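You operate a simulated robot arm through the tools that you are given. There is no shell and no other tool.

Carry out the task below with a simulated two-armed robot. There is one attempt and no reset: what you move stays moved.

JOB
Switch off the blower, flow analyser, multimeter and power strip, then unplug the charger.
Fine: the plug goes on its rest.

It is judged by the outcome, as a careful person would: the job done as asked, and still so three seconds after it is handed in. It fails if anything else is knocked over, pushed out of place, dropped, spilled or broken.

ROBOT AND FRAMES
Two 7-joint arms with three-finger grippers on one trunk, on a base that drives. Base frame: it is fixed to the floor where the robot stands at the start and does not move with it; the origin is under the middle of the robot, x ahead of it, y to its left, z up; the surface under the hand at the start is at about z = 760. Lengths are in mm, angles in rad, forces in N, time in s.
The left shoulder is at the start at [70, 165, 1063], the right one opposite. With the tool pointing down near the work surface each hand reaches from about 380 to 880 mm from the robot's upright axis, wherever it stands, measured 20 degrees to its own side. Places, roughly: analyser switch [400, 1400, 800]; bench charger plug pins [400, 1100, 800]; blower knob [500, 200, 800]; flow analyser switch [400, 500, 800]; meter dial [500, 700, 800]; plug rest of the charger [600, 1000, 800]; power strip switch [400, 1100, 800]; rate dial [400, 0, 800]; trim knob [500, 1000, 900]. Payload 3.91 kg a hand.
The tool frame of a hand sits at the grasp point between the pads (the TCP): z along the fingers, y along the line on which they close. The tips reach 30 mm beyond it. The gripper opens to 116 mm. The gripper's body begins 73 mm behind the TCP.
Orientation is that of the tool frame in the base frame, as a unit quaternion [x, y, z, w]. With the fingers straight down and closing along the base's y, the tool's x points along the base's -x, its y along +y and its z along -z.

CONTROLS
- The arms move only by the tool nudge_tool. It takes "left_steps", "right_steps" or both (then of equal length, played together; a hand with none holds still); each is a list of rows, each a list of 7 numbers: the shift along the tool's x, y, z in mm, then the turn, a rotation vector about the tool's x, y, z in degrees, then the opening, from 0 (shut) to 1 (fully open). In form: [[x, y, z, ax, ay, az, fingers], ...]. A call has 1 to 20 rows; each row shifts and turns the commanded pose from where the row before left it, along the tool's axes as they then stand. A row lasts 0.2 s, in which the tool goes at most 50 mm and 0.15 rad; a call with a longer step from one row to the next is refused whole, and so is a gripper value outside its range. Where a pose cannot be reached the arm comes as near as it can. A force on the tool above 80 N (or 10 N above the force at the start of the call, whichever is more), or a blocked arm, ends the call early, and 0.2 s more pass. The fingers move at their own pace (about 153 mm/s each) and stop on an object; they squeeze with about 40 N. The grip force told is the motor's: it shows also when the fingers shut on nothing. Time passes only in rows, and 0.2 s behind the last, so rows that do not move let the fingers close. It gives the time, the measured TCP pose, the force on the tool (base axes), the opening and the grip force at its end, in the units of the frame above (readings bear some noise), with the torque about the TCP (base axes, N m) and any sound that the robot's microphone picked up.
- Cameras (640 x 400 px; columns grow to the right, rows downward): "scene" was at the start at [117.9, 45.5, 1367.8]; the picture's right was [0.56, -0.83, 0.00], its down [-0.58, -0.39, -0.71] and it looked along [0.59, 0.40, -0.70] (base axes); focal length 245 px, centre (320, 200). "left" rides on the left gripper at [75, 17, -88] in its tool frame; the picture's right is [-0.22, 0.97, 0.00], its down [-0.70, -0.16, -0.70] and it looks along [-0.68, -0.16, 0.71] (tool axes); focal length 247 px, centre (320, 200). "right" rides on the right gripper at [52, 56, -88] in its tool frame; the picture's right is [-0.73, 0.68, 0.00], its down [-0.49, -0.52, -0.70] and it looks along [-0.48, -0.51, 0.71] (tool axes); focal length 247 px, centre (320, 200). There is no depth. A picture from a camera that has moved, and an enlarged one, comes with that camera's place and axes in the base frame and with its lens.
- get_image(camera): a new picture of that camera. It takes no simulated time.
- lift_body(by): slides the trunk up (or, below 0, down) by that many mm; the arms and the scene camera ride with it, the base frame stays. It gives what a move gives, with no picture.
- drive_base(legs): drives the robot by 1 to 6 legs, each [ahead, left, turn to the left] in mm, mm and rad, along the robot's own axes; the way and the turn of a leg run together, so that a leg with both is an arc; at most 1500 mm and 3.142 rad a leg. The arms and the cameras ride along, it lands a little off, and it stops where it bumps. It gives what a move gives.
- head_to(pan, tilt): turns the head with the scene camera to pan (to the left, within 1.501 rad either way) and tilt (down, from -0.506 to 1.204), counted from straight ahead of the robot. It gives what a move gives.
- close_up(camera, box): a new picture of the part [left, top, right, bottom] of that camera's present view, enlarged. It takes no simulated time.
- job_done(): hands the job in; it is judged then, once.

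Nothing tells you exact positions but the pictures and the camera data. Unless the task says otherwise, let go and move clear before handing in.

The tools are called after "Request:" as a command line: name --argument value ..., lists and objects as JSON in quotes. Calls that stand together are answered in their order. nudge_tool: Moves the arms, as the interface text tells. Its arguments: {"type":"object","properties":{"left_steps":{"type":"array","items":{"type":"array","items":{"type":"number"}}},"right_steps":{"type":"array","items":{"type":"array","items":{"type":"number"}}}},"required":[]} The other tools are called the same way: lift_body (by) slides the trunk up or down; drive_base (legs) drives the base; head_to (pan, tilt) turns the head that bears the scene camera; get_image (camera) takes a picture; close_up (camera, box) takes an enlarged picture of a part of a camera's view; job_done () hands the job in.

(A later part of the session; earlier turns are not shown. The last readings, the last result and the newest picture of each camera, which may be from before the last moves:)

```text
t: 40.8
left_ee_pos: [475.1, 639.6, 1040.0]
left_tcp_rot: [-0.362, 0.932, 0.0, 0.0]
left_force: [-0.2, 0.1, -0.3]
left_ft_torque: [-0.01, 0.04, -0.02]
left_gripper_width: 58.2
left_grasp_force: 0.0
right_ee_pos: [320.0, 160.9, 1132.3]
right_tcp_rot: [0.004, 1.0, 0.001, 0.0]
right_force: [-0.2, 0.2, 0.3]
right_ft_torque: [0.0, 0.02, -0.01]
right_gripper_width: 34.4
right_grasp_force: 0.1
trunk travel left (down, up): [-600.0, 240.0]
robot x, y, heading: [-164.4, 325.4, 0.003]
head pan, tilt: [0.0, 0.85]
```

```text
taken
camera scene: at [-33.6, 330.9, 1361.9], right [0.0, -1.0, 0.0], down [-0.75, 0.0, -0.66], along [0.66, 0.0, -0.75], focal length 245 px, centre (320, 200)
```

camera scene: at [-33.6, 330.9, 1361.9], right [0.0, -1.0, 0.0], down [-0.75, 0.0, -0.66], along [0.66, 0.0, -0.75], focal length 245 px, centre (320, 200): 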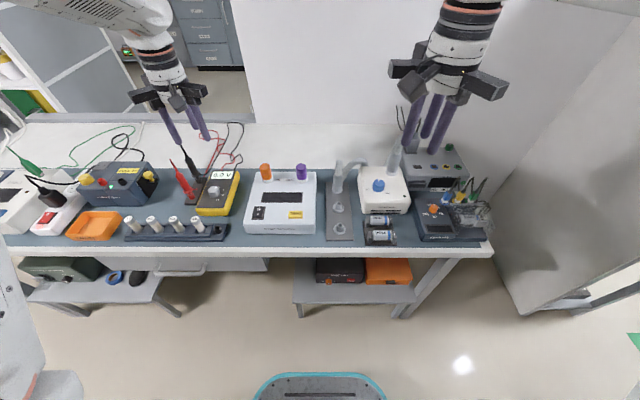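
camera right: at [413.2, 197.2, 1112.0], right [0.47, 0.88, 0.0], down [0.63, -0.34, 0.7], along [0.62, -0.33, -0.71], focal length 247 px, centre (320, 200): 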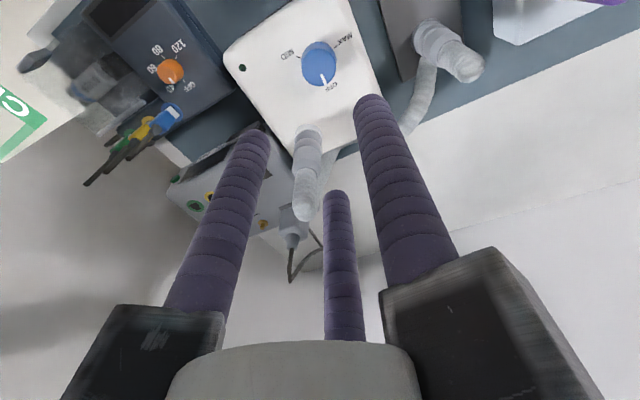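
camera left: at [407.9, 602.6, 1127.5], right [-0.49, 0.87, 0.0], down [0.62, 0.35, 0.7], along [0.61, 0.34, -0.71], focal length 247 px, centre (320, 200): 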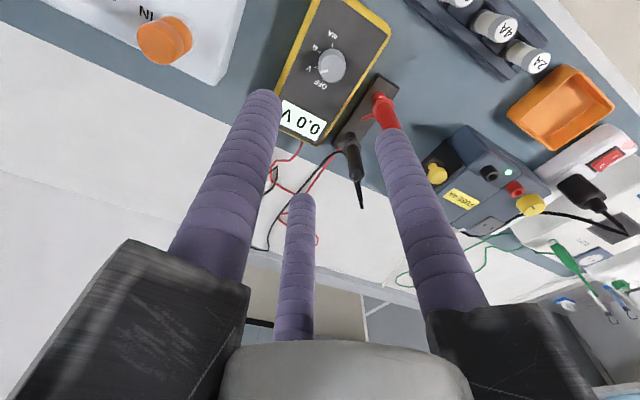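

Request:
close_up --camera "left" --box '[260, 0, 420, 150]'

Request:
close_up --camera "left" --box '[400, 80, 640, 320]'

Request:
close_up --camera "scene" --box '[160, 130, 260, 230]'

Request:
close_up --camera "scene" --box '[0, 110, 170, 250]'

```text
2.67 times, centred on (340, 75) of left
camera zoom: at [407.9, 602.6, 1127.5], right [-0.49, 0.87, 0.0], down [0.62, 0.35, 0.7], along [0.61, 0.34, -0.71], focal length 659 px, centre (267, 533)
```

zoom: 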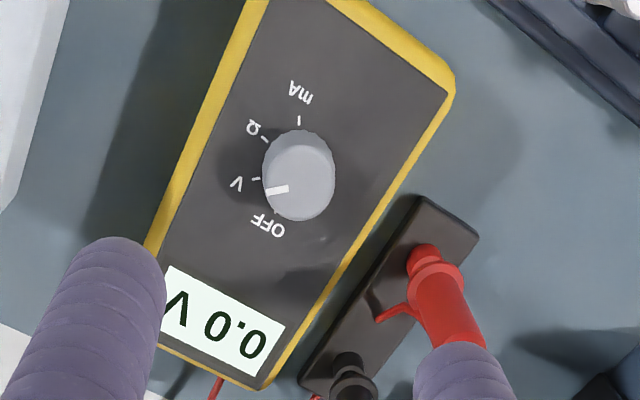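

```text
1.67 times, centred on (520, 200) of left
camera zoom: at [407.9, 602.6, 1127.5], right [-0.49, 0.87, 0.0], down [0.62, 0.35, 0.7], along [0.61, 0.34, -0.71], focal length 412 px, centre (-13, 200)
```

zoom: 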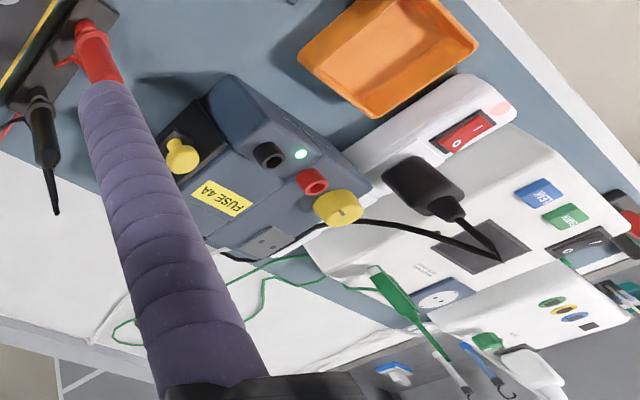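

```text
4.00 times, centred on (210, 180) of scene
camera zoom: at [-33.6, 330.9, 1361.9], right [0.0, -1.0, 0.0], down [-0.75, 0.0, -0.66], along [0.66, 0.0, -0.75], focal length 979 px, centre (760, 280)
```

zoom: 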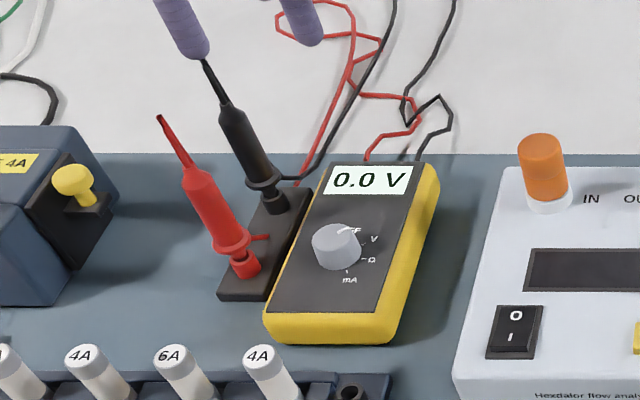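

```text
2.86 times, centred on (85, 180) of scene
camera zoom: at [-33.6, 330.9, 1361.9], right [0.0, -1.0, 0.0], down [-0.75, 0.0, -0.66], along [0.66, 0.0, -0.75], focal length 699 px, centre (991, 257)
```

zoom: 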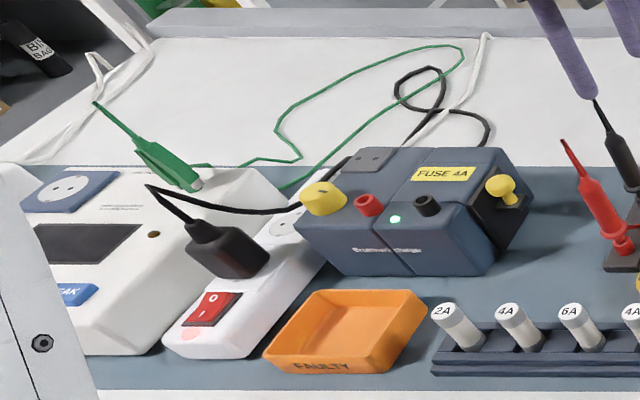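

Meter dial centre is about [481, 658.5], top z 820, diameter about 31 mm. Pointer at V (−50°), OFF at 0°: I need +50° counter-clockwise. I'll centre the hand and descend to just above, then look.

Request:
nudge_tool --left_steps '[[-17.2, 10, 0, 0, 0, 0, 0.42], [0, 0, 40, 0, 0, 0, 0.42], [0, 0, 40, 0, 0, 0, 0.42], [0, 0, 40, 0, 0, 0, 0.42], [0, 0, 35, 0, 0, 0, 0.42], [0, 0, 0, 0, 0, 0, 0.42]]'

Request:
get_image --camera "left"

Request:
close_up --camera "scene" --box '[150, 90, 290, 230]'

```text
t: 42.2
left_ee_pos: [480.5, 658.8, 886.2]
left_tcp_rot: [-0.36, 0.933, 0.0, 0.001]
left_force: [-0.9, 0.4, 0.7]
left_ft_torque: [0.01, 0.02, 0.0]
left_gripper_width: 48.9
left_grasp_force: 0.0
right_ee_pos: [318.0, 159.0, 1132.8]
right_tcp_rot: [0.003, 1.0, 0.001, 0.002]
right_force: [0.4, 0.0, 0.3]
right_ft_torque: [0.0, -0.03, -0.02]
right_gripper_width: 34.6
right_grasp_force: 0.1
trunk travel left (down, up): [-600.0, 240.0]
robot x, y, heading: [-160.0, 331.3, 0.002]
head pan, tilt: [0.0, 0.85]
```

```text
taken
camera left: at [413.1, 621.8, 973.6], right [-0.49, 0.87, 0.0], down [0.62, 0.35, 0.7], along [0.61, 0.34, -0.71], focal length 247 px, centre (320, 200)
```

left: 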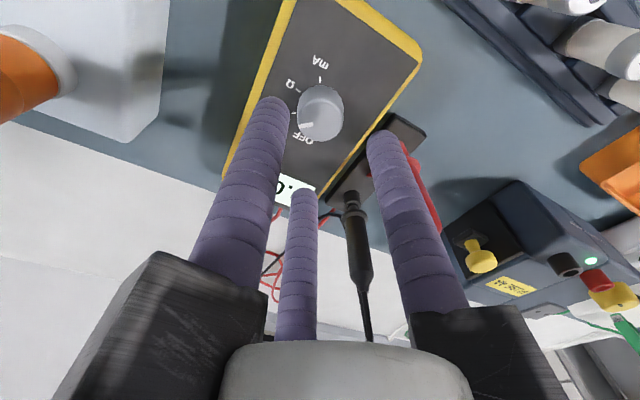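

```text
2.86 times, centred on (220, 160) of scene
camera zoom: at [-34.6, 330.7, 1362.0], right [0.0, -1.0, 0.0], down [-0.75, 0.0, -0.66], along [0.66, 0.0, -0.75], focal length 699 px, centre (606, 314)
```

zoom: 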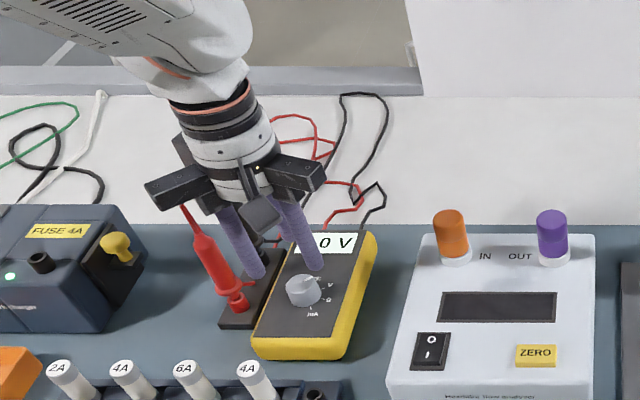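

Request:
close_up --camera "left" --box '[250, 50, 390, 170]'

```text
3.33 times, centred on (320, 110) of left
camera zoom: at [413.1, 621.8, 973.6], right [-0.49, 0.87, 0.0], down [0.62, 0.35, 0.7], along [0.61, 0.34, -0.71], focal length 823 px, centre (320, 500)
```

zoom: 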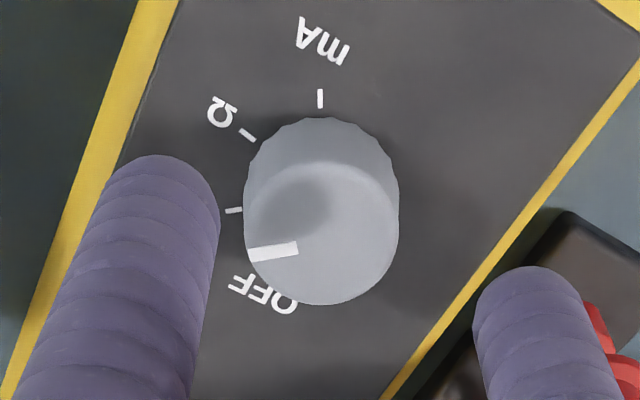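

The dial is well centred. I'll descend 48 mm and close on it.

Request:
nudge_tool --left_steps '[[0, 0, 18, 0, 0, 0, 0.42], [0, 0, 18, 0, 0, 0, 0.42], [0, 0, 12, 0, 0, 0, 0.42], [0, 0, 0, 0, 0, 0, 0.42]]'

Request:
get_image --camera "left"

Request:
close_up --camera "scene" --box '[150, 90, 290, 230]'

```text
t: 43.2
left_ee_pos: [481.9, 657.8, 838.0]
left_tcp_rot: [-0.359, 0.933, 0.001, 0.0]
left_force: [1.1, 0.0, -0.7]
left_ft_torque: [-0.04, 0.0, 0.02]
left_gripper_width: 48.9
left_grasp_force: 0.1
right_ee_pos: [318.2, 159.1, 1132.8]
right_tcp_rot: [0.002, 1.0, 0.001, 0.0]
right_force: [0.6, 0.1, 0.2]
right_ft_torque: [0.0, 0.02, 0.02]
right_gripper_width: 34.9
right_grasp_force: 0.1
trunk travel left (down, up): [-600.0, 240.0]
robot x, y, heading: [-163.1, 329.0, 0.005]
head pan, tilt: [0.0, 0.85]
```

```text
taken
camera left: at [413.8, 621.3, 926.0], right [-0.49, 0.87, 0.0], down [0.62, 0.35, 0.7], along [0.61, 0.34, -0.71], focal length 247 px, centre (320, 200)
```

left: 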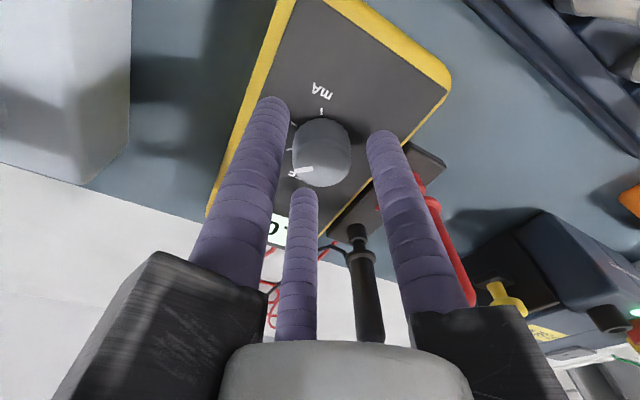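

```text
2.86 times, centred on (220, 160) of scene
camera zoom: at [-34.0, 330.8, 1362.0], right [0.0, -1.0, 0.0], down [-0.75, 0.0, -0.66], along [0.66, 0.0, -0.75], focal length 699 px, centre (606, 314)
```

zoom: 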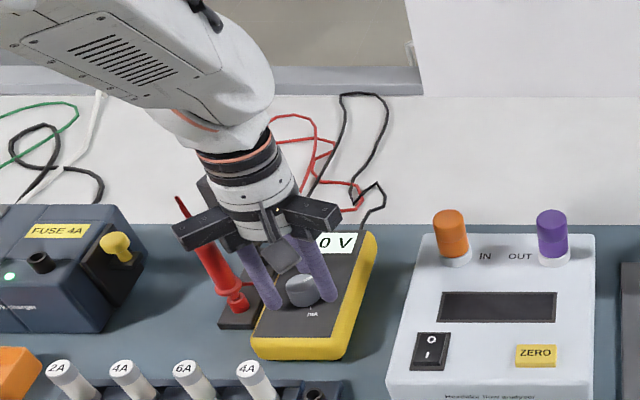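

Both probes are clear of the jaws. Now I'll close on the dial and turn it 50° counter-clockwise.

Request:
nudge_tool --left_steps '[[0, 0, 0, 0, 0, 0, 0.3], [0, 0, 0, 0, 0, 0, 0.2], [0, 0, 0, 0, 0, 0, 0.12], [0, 0, 0, 0, 0, 0, 0.12]]'

Request:
get_image --camera "left"

```text
t: 44.2
left_ee_pos: [480.0, 658.7, 837.4]
left_tcp_rot: [-0.36, 0.933, -0.001, 0.0]
left_force: [-5.5, 3.4, -0.8]
left_ft_torque: [0.02, 0.15, -0.01]
left_gripper_width: 30.3
left_grasp_force: 44.7
right_ee_pos: [318.4, 160.4, 1132.2]
right_tcp_rot: [0.002, 1.0, 0.001, 0.001]
right_force: [0.3, 0.8, 0.5]
right_ft_torque: [-0.03, 0.0, 0.03]
right_gripper_width: 34.7
right_grasp_force: 0.0
trunk travel left (down, up): [-600.0, 240.0]
robot x, y, heading: [-166.0, 333.6, 0.001]
head pan, tilt: [0.0, 0.85]
```

```text
taken
camera left: at [413.1, 622.0, 926.0], right [-0.49, 0.87, 0.0], down [0.62, 0.35, 0.7], along [0.61, 0.34, -0.71], focal length 247 px, centre (320, 200)
```

left: 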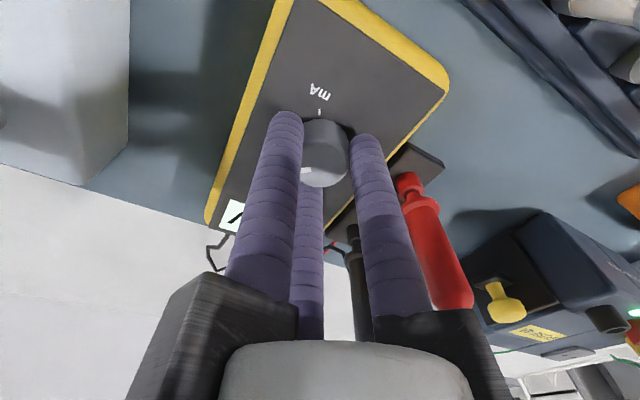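

Request:
nudge_tool --left_steps '[[0, 0, 0, 0, 0, -8, 0.12], [0, 0, 0, 0, 0, -8, 0.12], [0, 0, 0, 0, 0, -8, 0.12]]'

Request:
get_image --camera "left"

Request:
close_up --camera "scene" --box '[150, 90, 290, 230]'

```text
t: 45.0
left_ee_pos: [480.0, 659.3, 838.4]
left_tcp_rot: [-0.547, 0.837, 0.001, 0.001]
left_force: [-8.7, 1.5, 0.4]
left_ft_torque: [0.12, 0.43, -0.03]
left_gripper_width: 30.0
left_grasp_force: 45.2
right_ee_pos: [318.4, 160.2, 1133.6]
right_tcp_rot: [0.003, 1.0, 0.001, 0.001]
right_force: [0.2, -0.2, 0.2]
right_ft_torque: [-0.03, 0.0, 0.0]
right_gripper_width: 34.9
right_grasp_force: 0.0
trunk travel left (down, up): [-600.0, 240.0]
robot x, y, heading: [-158.5, 332.0, 0.002]
head pan, tilt: [0.0, 0.85]
```

```text
taken
camera left: at [433.9, 597.9, 925.9], right [-0.8, 0.6, 0.0], down [0.43, 0.57, 0.7], along [0.42, 0.56, -0.71], focal length 247 px, centre (320, 200)
```

left: 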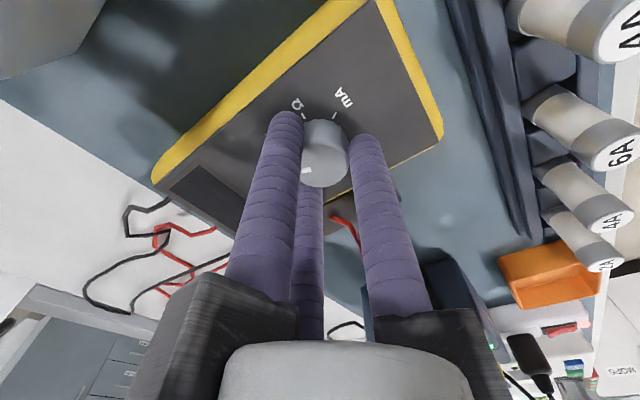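

```text
2.86 times, centred on (220, 160) of scene
camera zoom: at [-35.0, 331.0, 1362.1], right [0.0, -1.0, 0.0], down [-0.75, 0.0, -0.66], along [0.66, 0.0, -0.75], focal length 699 px, centre (606, 314)
```

zoom: 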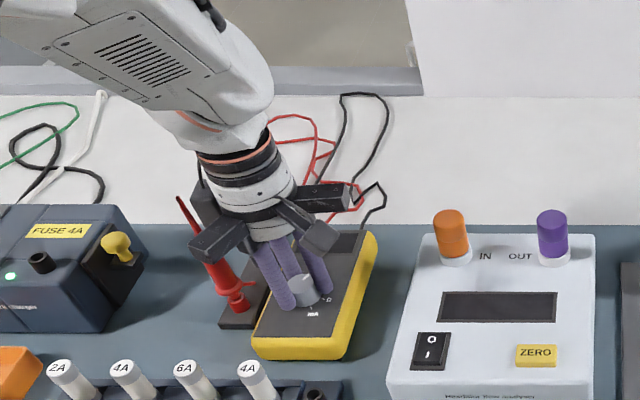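

The meter display is already dark; I'll finish turning to the OFF mark.

Request:
nudge_tool --left_steps '[[0, 0, 0, 0, 0, -8, 0.12], [0, 0, 0, 0, 0, -8, 0.12], [0, 0, 0, 0, 0, -8, 0.12], [0, 0, 0, 0, 0, -2, 0.12]]'

Request:
get_image --camera "left"

Request:
close_up --camera "scene" --box '[150, 90, 290, 230]'

```text
t: 46.0
left_ee_pos: [480.2, 659.2, 837.5]
left_tcp_rot: [0.721, -0.693, 0.0, -0.001]
left_force: [-12.8, 2.6, 1.2]
left_ft_torque: [0.04, 0.15, -0.68]
left_gripper_width: 30.0
left_grasp_force: 45.3
right_ee_pos: [317.0, 160.7, 1133.3]
right_tcp_rot: [0.002, 1.0, 0.0, 0.001]
right_force: [-0.1, 0.1, 0.0]
right_ft_torque: [0.0, 0.05, -0.01]
right_gripper_width: 34.8
right_grasp_force: 0.1
trunk travel left (down, up): [-600.0, 240.0]
robot x, y, heading: [-162.8, 330.4, 0.007]
head pan, tilt: [0.0, 0.85]
```

```text
taken
camera left: at [465.3, 584.1, 926.0], right [-0.98, 0.19, 0.0], down [0.13, 0.7, 0.7], along [0.13, 0.69, -0.71], focal length 247 px, centre (320, 200)
```

left: 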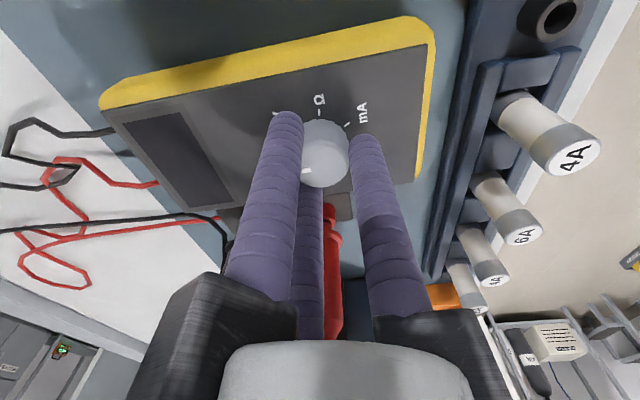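

```text
2.86 times, centred on (220, 160) of scene
camera zoom: at [-35.7, 331.1, 1362.1], right [0.0, -1.0, 0.0], down [-0.75, 0.0, -0.66], along [0.66, 0.0, -0.75], focal length 699 px, centre (606, 314)
```

zoom: 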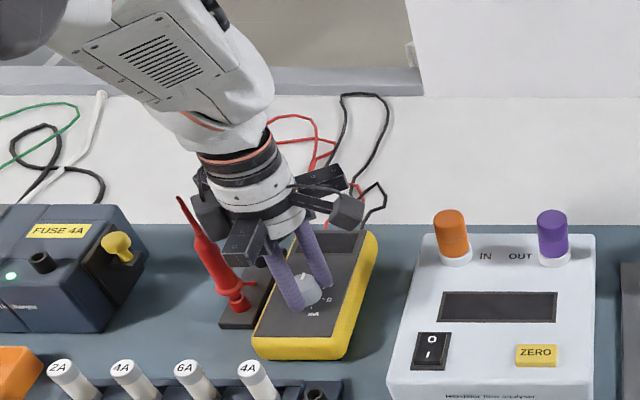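

The dial has reached its stop at OFF. I'll release and lift straight up.

Request:
nudge_tool --left_steps '[[0, 0, 0, 0, 0, 0, 0.42], [0, 0, 0, 0, 0, 0, 0.42], [0, 0, -15, 0, 0, 0, 0.42], [0, 0, -40, 0, 0, 0, 0.42], [0, 0, -45, 0, 0, 0, 0.42], [0, 0, -45, 0, 0, 0, 0.42], [0, 0, -45, 0, 0, 0, 0.42]]'

Request:
close_up --camera "scene" --box '[150, 90, 290, 230]'

Request:
get_image --camera "left"

```text
t: 47.6
left_ee_pos: [480.3, 659.2, 1027.8]
left_tcp_rot: [0.721, -0.693, 0.0, -0.001]
left_force: [-0.3, -0.2, -0.3]
left_ft_torque: [0.0, 0.0, -0.01]
left_gripper_width: 48.7
left_grasp_force: 0.2
right_ee_pos: [317.4, 160.0, 1132.7]
right_tcp_rot: [0.002, 1.0, 0.001, 0.001]
right_force: [-0.7, -1.0, 0.9]
right_ft_torque: [-0.01, 0.01, 0.03]
right_gripper_width: 34.7
right_grasp_force: 0.0
trunk travel left (down, up): [-600.0, 240.0]
robot x, y, heading: [-164.7, 331.6, 0.002]
head pan, tilt: [0.0, 0.85]
```

```text
2.86 times, centred on (220, 160) of scene
camera zoom: at [-35.3, 330.4, 1362.0], right [0.0, -1.0, 0.0], down [-0.75, 0.0, -0.66], along [0.66, 0.0, -0.75], focal length 699 px, centre (606, 314)
```

zoom: 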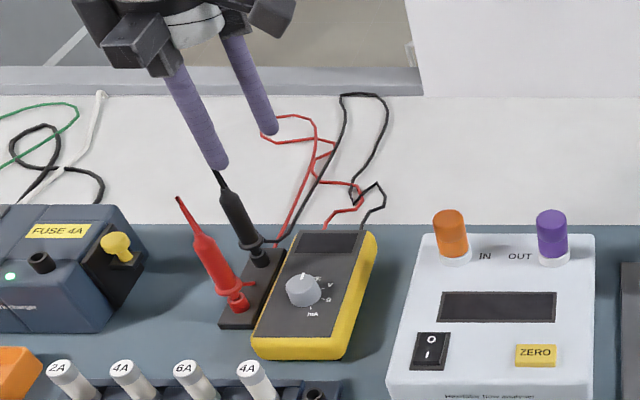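

```text
taken
camera left: at [465.5, 584.6, 1115.6], right [-0.98, 0.19, 0.0], down [0.13, 0.7, 0.7], along [0.13, 0.69, -0.71], focal length 247 px, centre (320, 200)
```

left: 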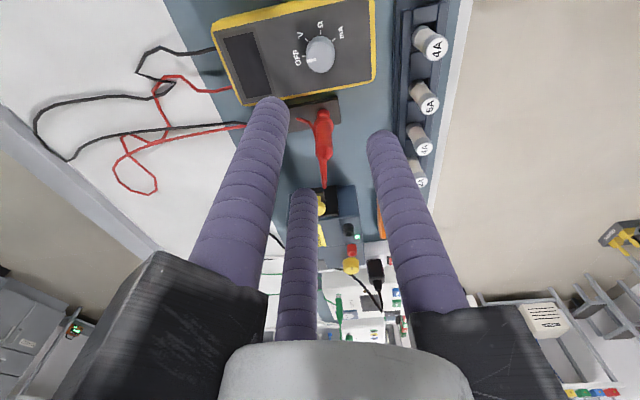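

The multimeter reads OFF with a dark display. Next is the power strip; I'll raise and unwind the left hand, then drive left about 550 mm.

Request:
nudge_tool --left_steps '[[0, 0, -40, 0, 0, 8.5, 0.3], [0, 0, -40, 0, 0, 8.5, 0.3], [0, 0, -15, 0, 0, 8.5, 0.3], [0, 0, 0, 0, 0, 8.5, 0.3], [0, 0, 0, 0, 0, 8.5, 0.3], [0, 0, 0, 0, 0, 8.5, 0.3], [0, 0, 0, 0, 0, 8.5, 0.3], [0, 0, 0, 0, 0, 8.5, 0.3], [0, 0, 0, 0, 0, 8.5, 0.3], [0, 0, 0, 0, 0, 8.5, 0.3], [0, 0, 0, 0, 0, 7, 0.3]]'

Request:
head_to --pan 0.6 --tilt 0.6

Request:
get_image --camera "scene"

```text
t: 50.0
left_ee_pos: [480.6, 660.1, 1120.8]
left_tcp_rot: [0.001, 1.0, -0.001, 0.0]
left_force: [-0.5, 0.4, -0.3]
left_ft_torque: [-0.01, 0.0, 0.0]
left_gripper_width: 34.9
left_grasp_force: 0.0
right_ee_pos: [318.2, 159.9, 1132.0]
right_tcp_rot: [0.003, 1.0, 0.001, 0.001]
right_force: [1.3, 0.8, 0.3]
right_ft_torque: [0.01, 0.03, -0.02]
right_gripper_width: 34.8
right_grasp_force: 0.1
trunk travel left (down, up): [-600.0, 240.0]
robot x, y, heading: [-160.6, 331.5, 0.004]
head pan, tilt: [0.0, 0.85]
```

```text
t: 51.0
left_ee_pos: [481.8, 660.6, 1120.6]
left_tcp_rot: [-0.002, 1.0, 0.0, 0.0]
left_force: [-0.2, 0.0, -0.3]
left_ft_torque: [0.0, -0.02, 0.0]
left_gripper_width: 34.5
left_grasp_force: 0.1
right_ee_pos: [318.4, 159.7, 1132.7]
right_tcp_rot: [0.002, 1.0, 0.001, 0.001]
right_force: [-1.0, 0.4, -0.6]
right_ft_torque: [0.0, -0.01, 0.0]
right_gripper_width: 35.0
right_grasp_force: 0.1
trunk travel left (down, up): [-600.0, 240.0]
robot x, y, heading: [-162.8, 329.9, -0.001]
head pan, tilt: [0.6, 0.6]
```

```text
taken
camera scene: at [-39.2, 380.7, 1382.8], right [0.57, -0.82, 0.0], down [-0.47, -0.32, -0.82], along [0.68, 0.47, -0.57], focal length 245 px, centre (320, 200)
```

scene: 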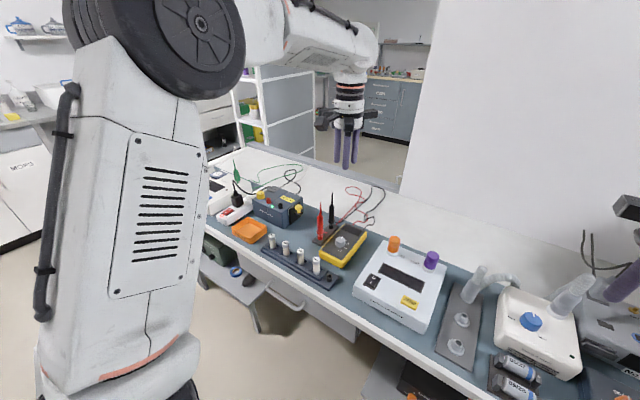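

The way looks clear. I'll drive left 540 mm.

Request:
drive_base --legs '[[0, 540, 0]]'

Request:
head_to --pan 0.25 --tilt 0.85

Request:
get_image --camera "scene"

Request:
get_image --camera "left"

Request:
get_image --camera "right"

```text
t: 54.2
left_ee_pos: [473.3, 1216.8, 1120.5]
left_tcp_rot: [-0.007, 1.0, 0.0, 0.0]
left_force: [-0.2, -0.1, -0.5]
left_ft_torque: [0.03, 0.0, 0.01]
left_gripper_width: 34.7
left_grasp_force: 0.0
right_ee_pos: [314.7, 715.5, 1132.0]
right_tcp_rot: [-0.002, 1.0, 0.0, 0.002]
right_force: [-0.6, -0.2, -0.6]
right_ft_torque: [-0.03, -0.03, -0.02]
right_gripper_width: 34.7
right_grasp_force: 0.0
trunk travel left (down, up): [-600.0, 240.0]
robot x, y, heading: [-167.2, 883.4, 0.013]
head pan, tilt: [0.6, 0.6]
```

```text
t: 55.0
left_ee_pos: [473.7, 1215.6, 1120.7]
left_tcp_rot: [-0.008, 1.0, -0.001, 0.0]
left_force: [0.6, 0.0, -0.4]
left_ft_torque: [-0.03, -0.01, 0.0]
left_gripper_width: 34.8
left_grasp_force: 0.1
right_ee_pos: [315.1, 715.3, 1132.6]
right_tcp_rot: [-0.002, 1.0, 0.001, 0.001]
right_force: [-0.4, -1.0, -0.3]
right_ft_torque: [0.01, 0.04, -0.04]
right_gripper_width: 34.7
right_grasp_force: 0.1
trunk travel left (down, up): [-600.0, 240.0]
robot x, y, heading: [-168.9, 884.4, 0.013]
head pan, tilt: [0.25, 0.85]
```

```text
taken
camera scene: at [-41.5, 902.2, 1362.0], right [0.26, -0.97, 0.0], down [-0.72, -0.2, -0.66], along [0.64, 0.17, -0.75], focal length 245 px, centre (320, 200)
```

scene: 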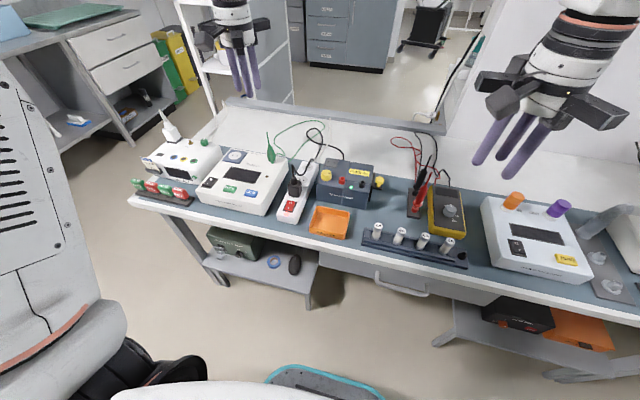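

```text
taken
camera left: at [397.6, 1232.9, 1209.0], right [0.21, 0.98, 0.0], down [0.7, -0.15, 0.7], along [0.68, -0.15, -0.71], focal length 247 px, centre (320, 200)
```

left: 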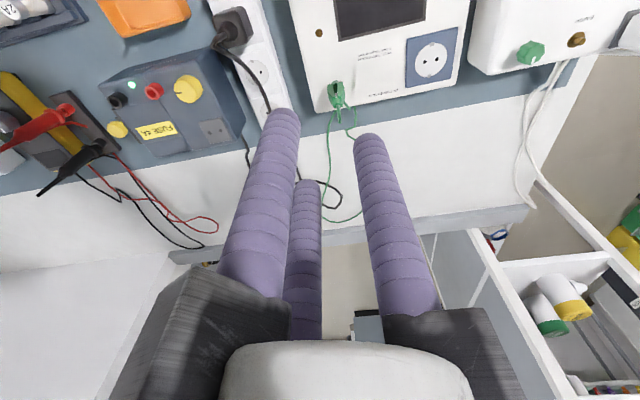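

```text
taken
camera right: at [263.2, 772.1, 1220.3], right [0.73, 0.68, 0.0], down [0.49, -0.52, 0.7], along [0.48, -0.51, -0.71], focal length 247 px, centre (320, 200)
```

right: 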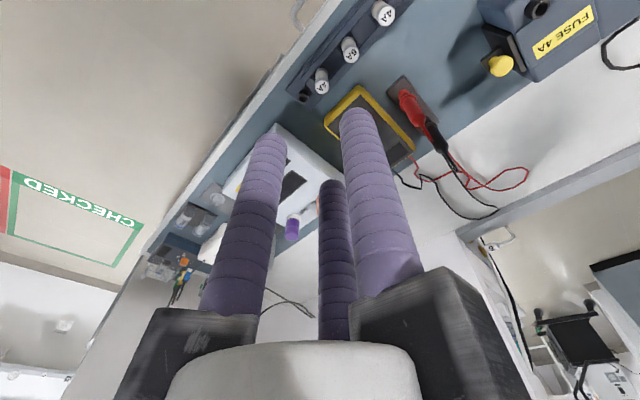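

Request:
close_up --camera "scene" --box '[240, 110, 400, 250]'

Request:
close_up --camera "left" --box '[70, 0, 310, 200]'

Request:
close_up --camera "scene" --box '[265, 150, 345, 230]'

```text
2.86 times, centred on (320, 180) of scene
camera zoom: at [-41.5, 902.2, 1362.0], right [0.26, -0.97, 0.0], down [-0.72, -0.2, -0.66], along [0.64, 0.17, -0.75], focal length 699 px, centre (320, 257)
```

zoom: 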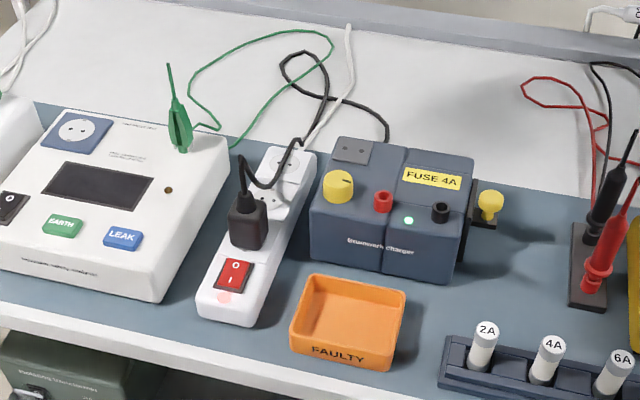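

```text
2.00 times, centred on (190, 100) of left
camera zoom: at [397.6, 1232.9, 1209.0], right [0.21, 0.98, 0.0], down [0.7, -0.15, 0.7], along [0.68, -0.15, -0.71], focal length 494 px, centre (580, 400)
```

zoom: 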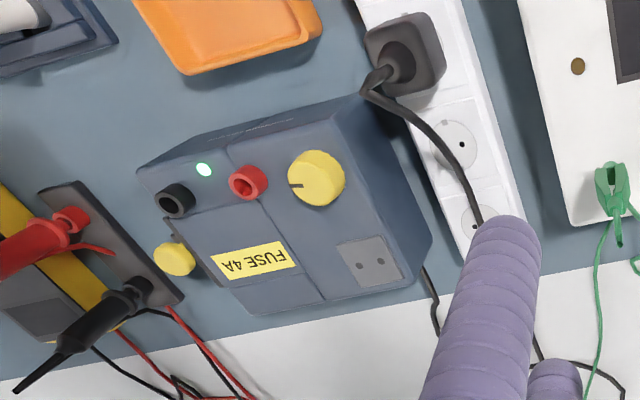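

```text
5.00 times, centred on (305, 190) of scene
camera zoom: at [-41.5, 902.2, 1362.0], right [0.26, -0.97, 0.0], down [-0.72, -0.2, -0.66], along [0.64, 0.17, -0.75], focal length 1224 px, centre (395, 250)
```

zoom: 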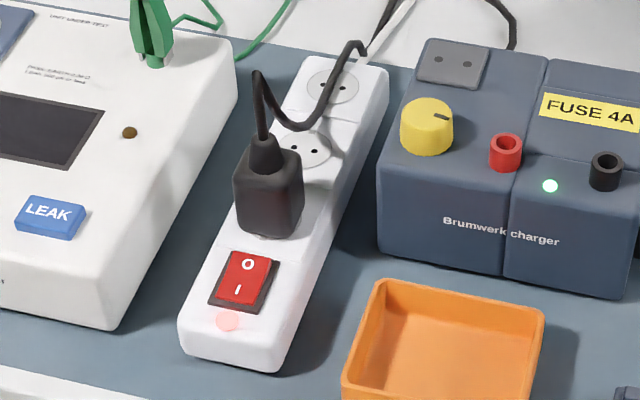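

Now I see it clearly: white power strip along x at y ≈ 1108, red rocker with 0 at its far end close to the black plug of the "charger" (blue box with the two-hole rest on top). I'll bring the left hand above the rocker, closed, with the hand rotated so one finger can lead without touching the plug.

Request:
nudge_tool --left_steps '[[19.5, -25.8, 25, 0, 0, 0, 0], [19.5, -25.8, 25, 0, 0, 0, 0], [19.5, -25.8, 25, 0, 0, 0, 0], [19.5, -25.6, 25, 0, 0, 0, 0], [0, 0, 20, 0, 0, -8.5, 0], [0, 0, 20, 0, 0, -8.5, 0], [0, 0, 20, 0, 0, -8.5, 0], [0, 0, 0, 0, 0, -8.5, 0], [0, 0, 0, 0, 0, -8.5, 0], [0, 0, 0, 0, 0, -8.5, 0], [0, 0, 0, 0, 0, -8.5, 0], [0, 0, 0, 0, 0, -8.5, 0], [0, 0, 0, 0, 0, -8.5, 0], [0, 0, 0, 0, 0, -8.5, 0], [0, 0, 0, 0, 0, -5, 0]]'

Request:
get_image --camera "left"

Request:
get_image --camera "scene"

```text
t: 58.2
left_ee_pos: [396.1, 1113.6, 960.4]
left_tcp_rot: [0.713, -0.701, 0.001, 0.0]
left_force: [-0.4, 0.0, 0.5]
left_ft_torque: [0.01, 0.03, -0.01]
left_gripper_width: 9.2
left_grasp_force: 39.8
right_ee_pos: [314.9, 715.6, 1132.0]
right_tcp_rot: [-0.002, 1.0, 0.0, 0.001]
right_force: [-0.7, 0.2, -0.6]
right_ft_torque: [0.0, 0.01, 0.03]
right_gripper_width: 34.9
right_grasp_force: 0.1
trunk travel left (down, up): [-600.0, 240.0]
robot x, y, heading: [-169.4, 886.2, 0.017]
head pan, tilt: [0.25, 0.85]
```

```text
taken
camera left: at [380.0, 1037.9, 1048.4], right [-0.98, 0.21, 0.0], down [0.15, 0.7, 0.7], along [0.15, 0.68, -0.71], focal length 247 px, centre (320, 200)
```

left: 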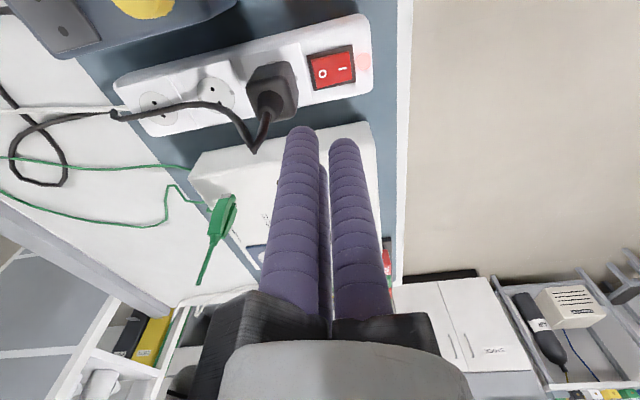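

```text
taken
camera scene: at [-41.4, 902.3, 1361.9], right [0.26, -0.97, 0.0], down [-0.73, -0.2, -0.66], along [0.64, 0.17, -0.75], focal length 245 px, centre (320, 200)
```

scene: 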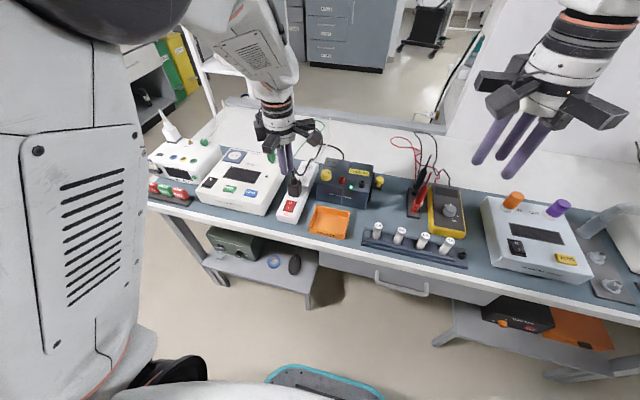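

Request:
close_up --camera "left" --box '[210, 10, 390, 160]'

Request:
close_up --camera "scene" --box '[255, 130, 355, 230]'

```text
2.67 times, centred on (300, 85) of left
camera zoom: at [380.0, 1037.9, 1048.4], right [-0.98, 0.21, 0.0], down [0.15, 0.7, 0.7], along [0.15, 0.68, -0.71], focal length 659 px, centre (373, 507)
```

zoom: 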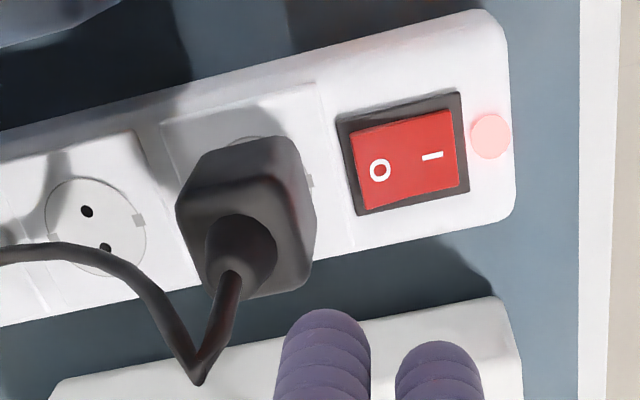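

```text
4.00 times, centred on (305, 180) of scene
camera zoom: at [-41.4, 902.3, 1361.9], right [0.26, -0.97, 0.0], down [-0.73, -0.2, -0.66], along [0.64, 0.17, -0.75], focal length 979 px, centre (380, 280)
```

zoom: 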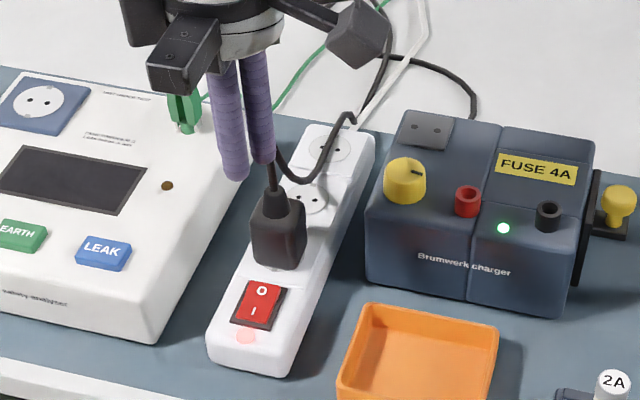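

Rocker 0-end at about [394, 1109, 813]; the plug's near face at x ≈ 415. I'll tilt the hand 25° so the lead finger presses at x ≈ 396 and descend to about 30 mm above.

Request:
nudge_tool --left_steps '[[0, 0, 0, 0, 8.4, 0, 0], [0, 0, 0, 0, 8.4, 0, 0], [0, 0, 0, 0, 8.2, 0, 0], [-11.1, 1.6, 26.1, 0, 0, 0, 0], [-11.1, 1.6, 26.1, 0, 0, 0, 0], [-11.1, 1.6, 26.1, 0, 0, 0, 0], [0, 0, 0, 0, 0, 0, 0]]'

Request:
get_image --camera "left"

Request:
close_up --camera "scene" --box '[235, 110, 355, 230]'

```text
t: 59.8
left_ee_pos: [391.5, 1108.8, 874.5]
left_tcp_rot: [0.695, -0.686, 0.154, 0.151]
left_force: [0.3, -0.4, 0.6]
left_ft_torque: [0.01, -0.04, 0.0]
left_gripper_width: 9.1
left_grasp_force: 39.8
right_ee_pos: [315.1, 714.6, 1133.0]
right_tcp_rot: [-0.002, 1.0, 0.001, 0.001]
right_force: [-0.6, 0.9, -0.3]
right_ft_torque: [-0.02, -0.01, 0.03]
right_gripper_width: 35.0
right_grasp_force: 0.1
trunk travel left (down, up): [-600.0, 240.0]
robot x, y, heading: [-167.7, 881.4, 0.016]
head pan, tilt: [0.25, 0.85]
```

```text
taken
camera left: at [374.5, 1078.8, 986.0], right [-0.98, 0.19, -0.1], down [0.15, 0.93, 0.34], along [0.15, 0.32, -0.94], focal length 247 px, centre (320, 200)
```

left: 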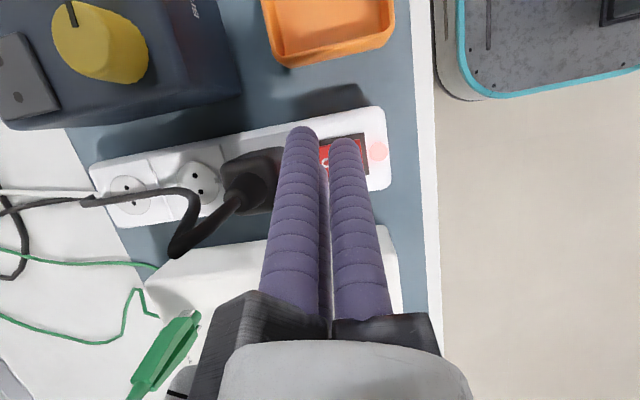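

```text
3.33 times, centred on (295, 170) of scene
camera zoom: at [-42.0, 901.8, 1362.0], right [0.26, -0.97, 0.0], down [-0.73, -0.2, -0.66], along [0.64, 0.17, -0.75], focal length 816 px, centre (403, 300)
```

zoom: 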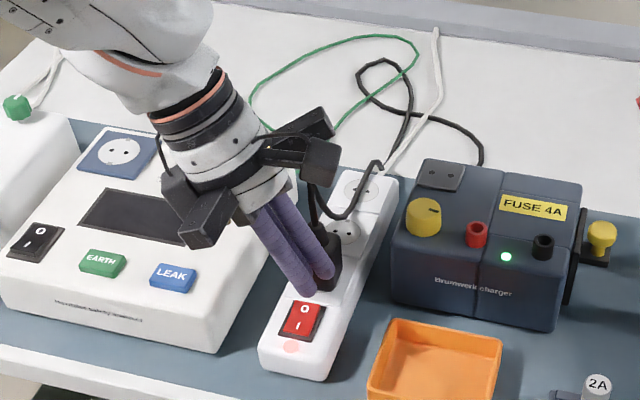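

Everything lines up; the cord kink rises to about z 927 beside the palm, so I'll descend 20 mm and check the clearance.

Request:
nudge_tool --left_steps '[[-5.2, 0, 8.6, 0, 0, 0, 0], [-5.1, 0, 8.7, 0, 0, 0, 0], [0, 0, 0, 0, 0, 0, 0]]'

Request:
close_up --camera "left" --box '[140, 80, 420, 300]'

Request:
close_up --camera "scene" --box '[265, 140, 345, 220]'

```text
t: 60.6
left_ee_pos: [392.2, 1109.9, 855.7]
left_tcp_rot: [0.695, -0.686, 0.153, 0.153]
left_force: [-0.5, -0.7, -0.5]
left_ft_torque: [0.0, 0.02, -0.01]
left_gripper_width: 9.0
left_grasp_force: 39.7
right_ee_pos: [315.5, 715.8, 1131.6]
right_tcp_rot: [-0.002, 1.0, 0.002, 0.001]
right_force: [-0.1, -0.3, 0.4]
right_ft_torque: [-0.01, 0.0, -0.01]
right_gripper_width: 34.7
right_grasp_force: 0.0
trunk travel left (down, up): [-600.0, 240.0]
robot x, y, heading: [-167.8, 883.3, 0.018]
head pan, tilt: [0.25, 0.85]
```

```text
1.82 times, centred on (280, 190) of left
camera zoom: at [374.7, 1081.0, 966.3], right [-0.98, 0.19, -0.1], down [0.15, 0.93, 0.34], along [0.15, 0.32, -0.94], focal length 449 px, centre (393, 218)
```

zoom: 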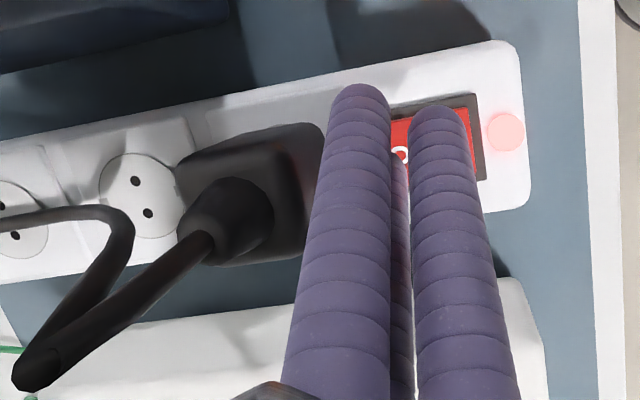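

```text
5.00 times, centred on (305, 180) of scene
camera zoom: at [-41.6, 902.3, 1361.9], right [0.26, -0.97, 0.0], down [-0.73, -0.2, -0.66], along [0.64, 0.17, -0.75], focal length 1224 px, centre (395, 300)
```

zoom: 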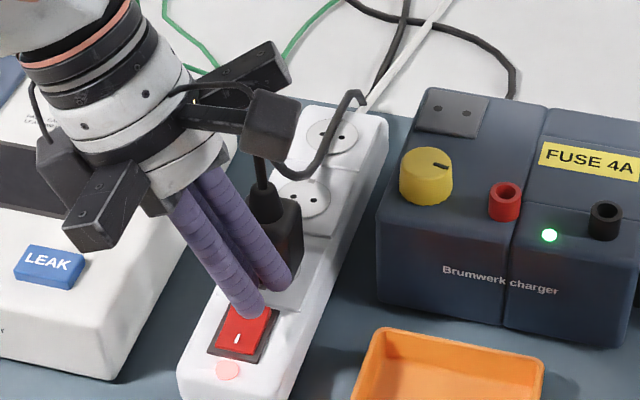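

About 11 mm to go. I'll come down in small steps and watch force and the LED.

Request:
nudge_tool --left_steps '[[-1.9, 1, 4.1, 0, 0, 0, 0], [-1.9, 0, 4.1, 0, 0, 0, 0], [-0.85, 0, 1.81, 0, 0, 0, 0], [-0.85, 0, 1.81, 0, 0, 0, 0], [-0.4, 0, 0.9, 0, 0, 0, 0]]'

Request:
close_up --camera "left" --box '[200, 80, 420, 240]'

Request:
close_up --camera "scene" --box '[265, 150, 345, 230]'

```text
t: 61.8
left_ee_pos: [390.6, 1111.5, 841.6]
left_tcp_rot: [0.695, -0.686, 0.154, 0.152]
left_force: [1.1, -0.1, 0.4]
left_ft_torque: [0.01, 0.0, 0.01]
left_gripper_width: 9.2
left_grasp_force: 39.7
right_ee_pos: [314.8, 715.2, 1132.6]
right_tcp_rot: [-0.001, 1.0, 0.0, 0.001]
right_force: [0.1, -0.4, 0.2]
right_ft_torque: [0.0, 0.0, 0.02]
right_gripper_width: 34.7
right_grasp_force: 0.1
trunk travel left (down, up): [-600.0, 240.0]
robot x, y, heading: [-170.5, 882.5, 0.018]
head pan, tilt: [0.25, 0.85]
```

```text
2.50 times, centred on (310, 160) of left
camera zoom: at [373.0, 1080.9, 953.2], right [-0.98, 0.19, -0.1], down [0.15, 0.93, 0.34], along [0.15, 0.32, -0.94], focal length 617 px, centre (345, 300)
```

zoom: 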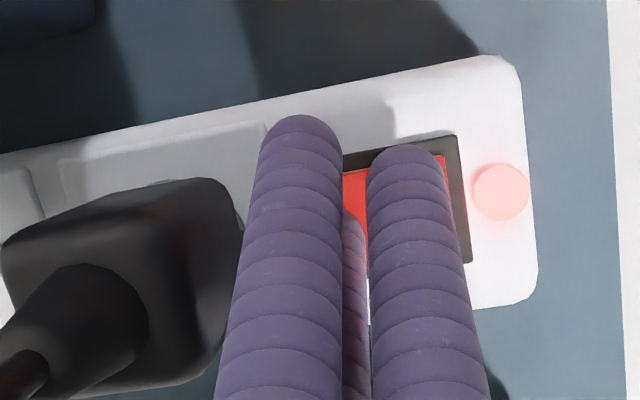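

```text
5.00 times, centred on (305, 190) of scene
camera zoom: at [-41.5, 902.3, 1361.9], right [0.26, -0.97, 0.0], down [-0.73, -0.2, -0.66], along [0.64, 0.17, -0.75], focal length 1224 px, centre (395, 250)
```

zoom: 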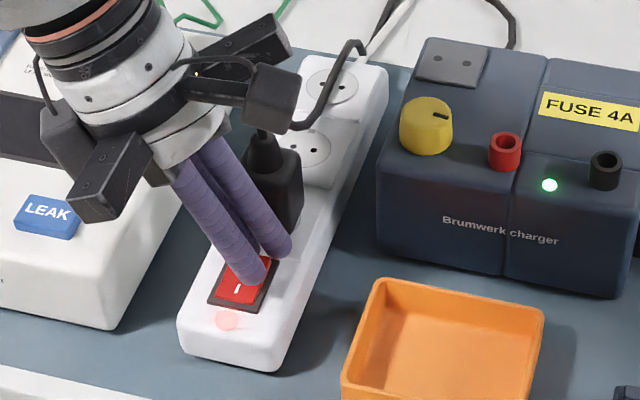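

Request:
nudge_tool --left_steps '[[-0.85, 0, 1.81, 0, 0, 0, 0], [-0.85, 0, 1.81, 0, 0, 0, 0]]'

Request:
close_up --camera "scene" --box '[265, 150, 345, 230]'

```text
t: 62.4
left_ee_pos: [390.9, 1111.7, 839.2]
left_tcp_rot: [0.695, -0.686, 0.155, 0.151]
left_force: [0.0, 1.7, 5.5]
left_ft_torque: [0.03, 0.0, 0.07]
left_gripper_width: 9.0
left_grasp_force: 39.9
right_ee_pos: [315.5, 715.9, 1132.6]
right_tcp_rot: [-0.002, 1.0, 0.001, 0.0]
right_force: [-0.4, -0.5, 0.9]
right_ft_torque: [0.02, 0.04, -0.02]
right_gripper_width: 34.9
right_grasp_force: 0.2
trunk travel left (down, up): [-600.0, 240.0]
robot x, y, heading: [-169.1, 882.3, 0.015]
head pan, tilt: [0.25, 0.85]
```

```text
5.00 times, centred on (305, 190) of scene
camera zoom: at [-42.1, 902.2, 1362.1], right [0.26, -0.97, 0.0], down [-0.73, -0.2, -0.66], along [0.64, 0.17, -0.75], focal length 1224 px, centre (395, 250)
```

zoom: 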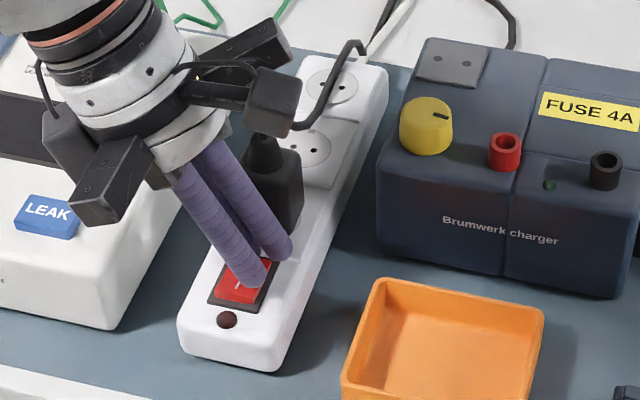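

The strip lamp and the charger lamp both went out. I'll press 1 mm more to be sure it latches, then lift straight up.

Request:
nudge_tool --left_steps '[[-0.5, 0, 1.0, 0, 0, 0, 0], [2.1, 0, -4.5, 0, 0, 0, 0], [8.5, 0, -18, 0, 0, 0, 0], [17, 0, -36, 0, 0, 0, 0], [17, 0, -36, 0, 0, 0, 0], [0, 0, 0, 0, -8.4, 0, 0], [0, 0, 0, 0, -8.4, 0, 0], [0, 0, 0, 0, -8.2, 0, 0]]'

Request:
close_up --camera "scene" --box '[255, 130, 355, 230]'

Request:
get_image --camera "left"

```text
t: 64.2
left_ee_pos: [390.5, 1110.7, 942.5]
left_tcp_rot: [0.712, -0.702, -0.002, -0.001]
left_force: [0.3, 0.0, 0.0]
left_ft_torque: [0.02, -0.02, -0.01]
left_gripper_width: 9.4
left_grasp_force: 40.2
right_ee_pos: [315.1, 714.4, 1131.7]
right_tcp_rot: [-0.002, 1.0, 0.001, 0.001]
right_force: [-0.9, -0.8, 0.7]
right_ft_torque: [-0.01, 0.01, -0.01]
right_gripper_width: 34.5
right_grasp_force: 0.1
trunk travel left (down, up): [-600.0, 240.0]
robot x, y, heading: [-169.4, 881.7, 0.016]
head pan, tilt: [0.25, 0.85]
```

```text
4.00 times, centred on (305, 180) of scene
camera zoom: at [-41.5, 900.4, 1362.0], right [0.26, -0.97, 0.0], down [-0.73, -0.19, -0.66], along [0.64, 0.17, -0.75], focal length 979 px, centre (380, 280)
```

zoom: 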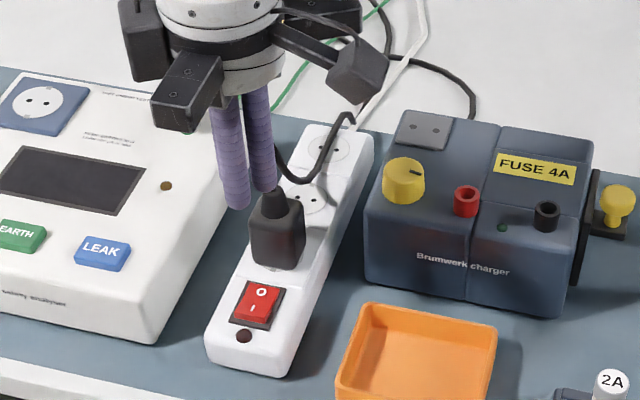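

```text
taken
camera left: at [373.6, 1035.1, 1029.6], right [-0.98, 0.21, 0.0], down [0.15, 0.7, 0.7], along [0.15, 0.69, -0.71], focal length 247 px, centre (320, 200)
```

left: 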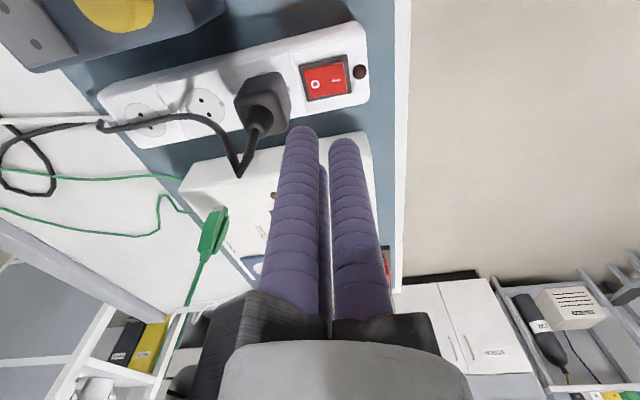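

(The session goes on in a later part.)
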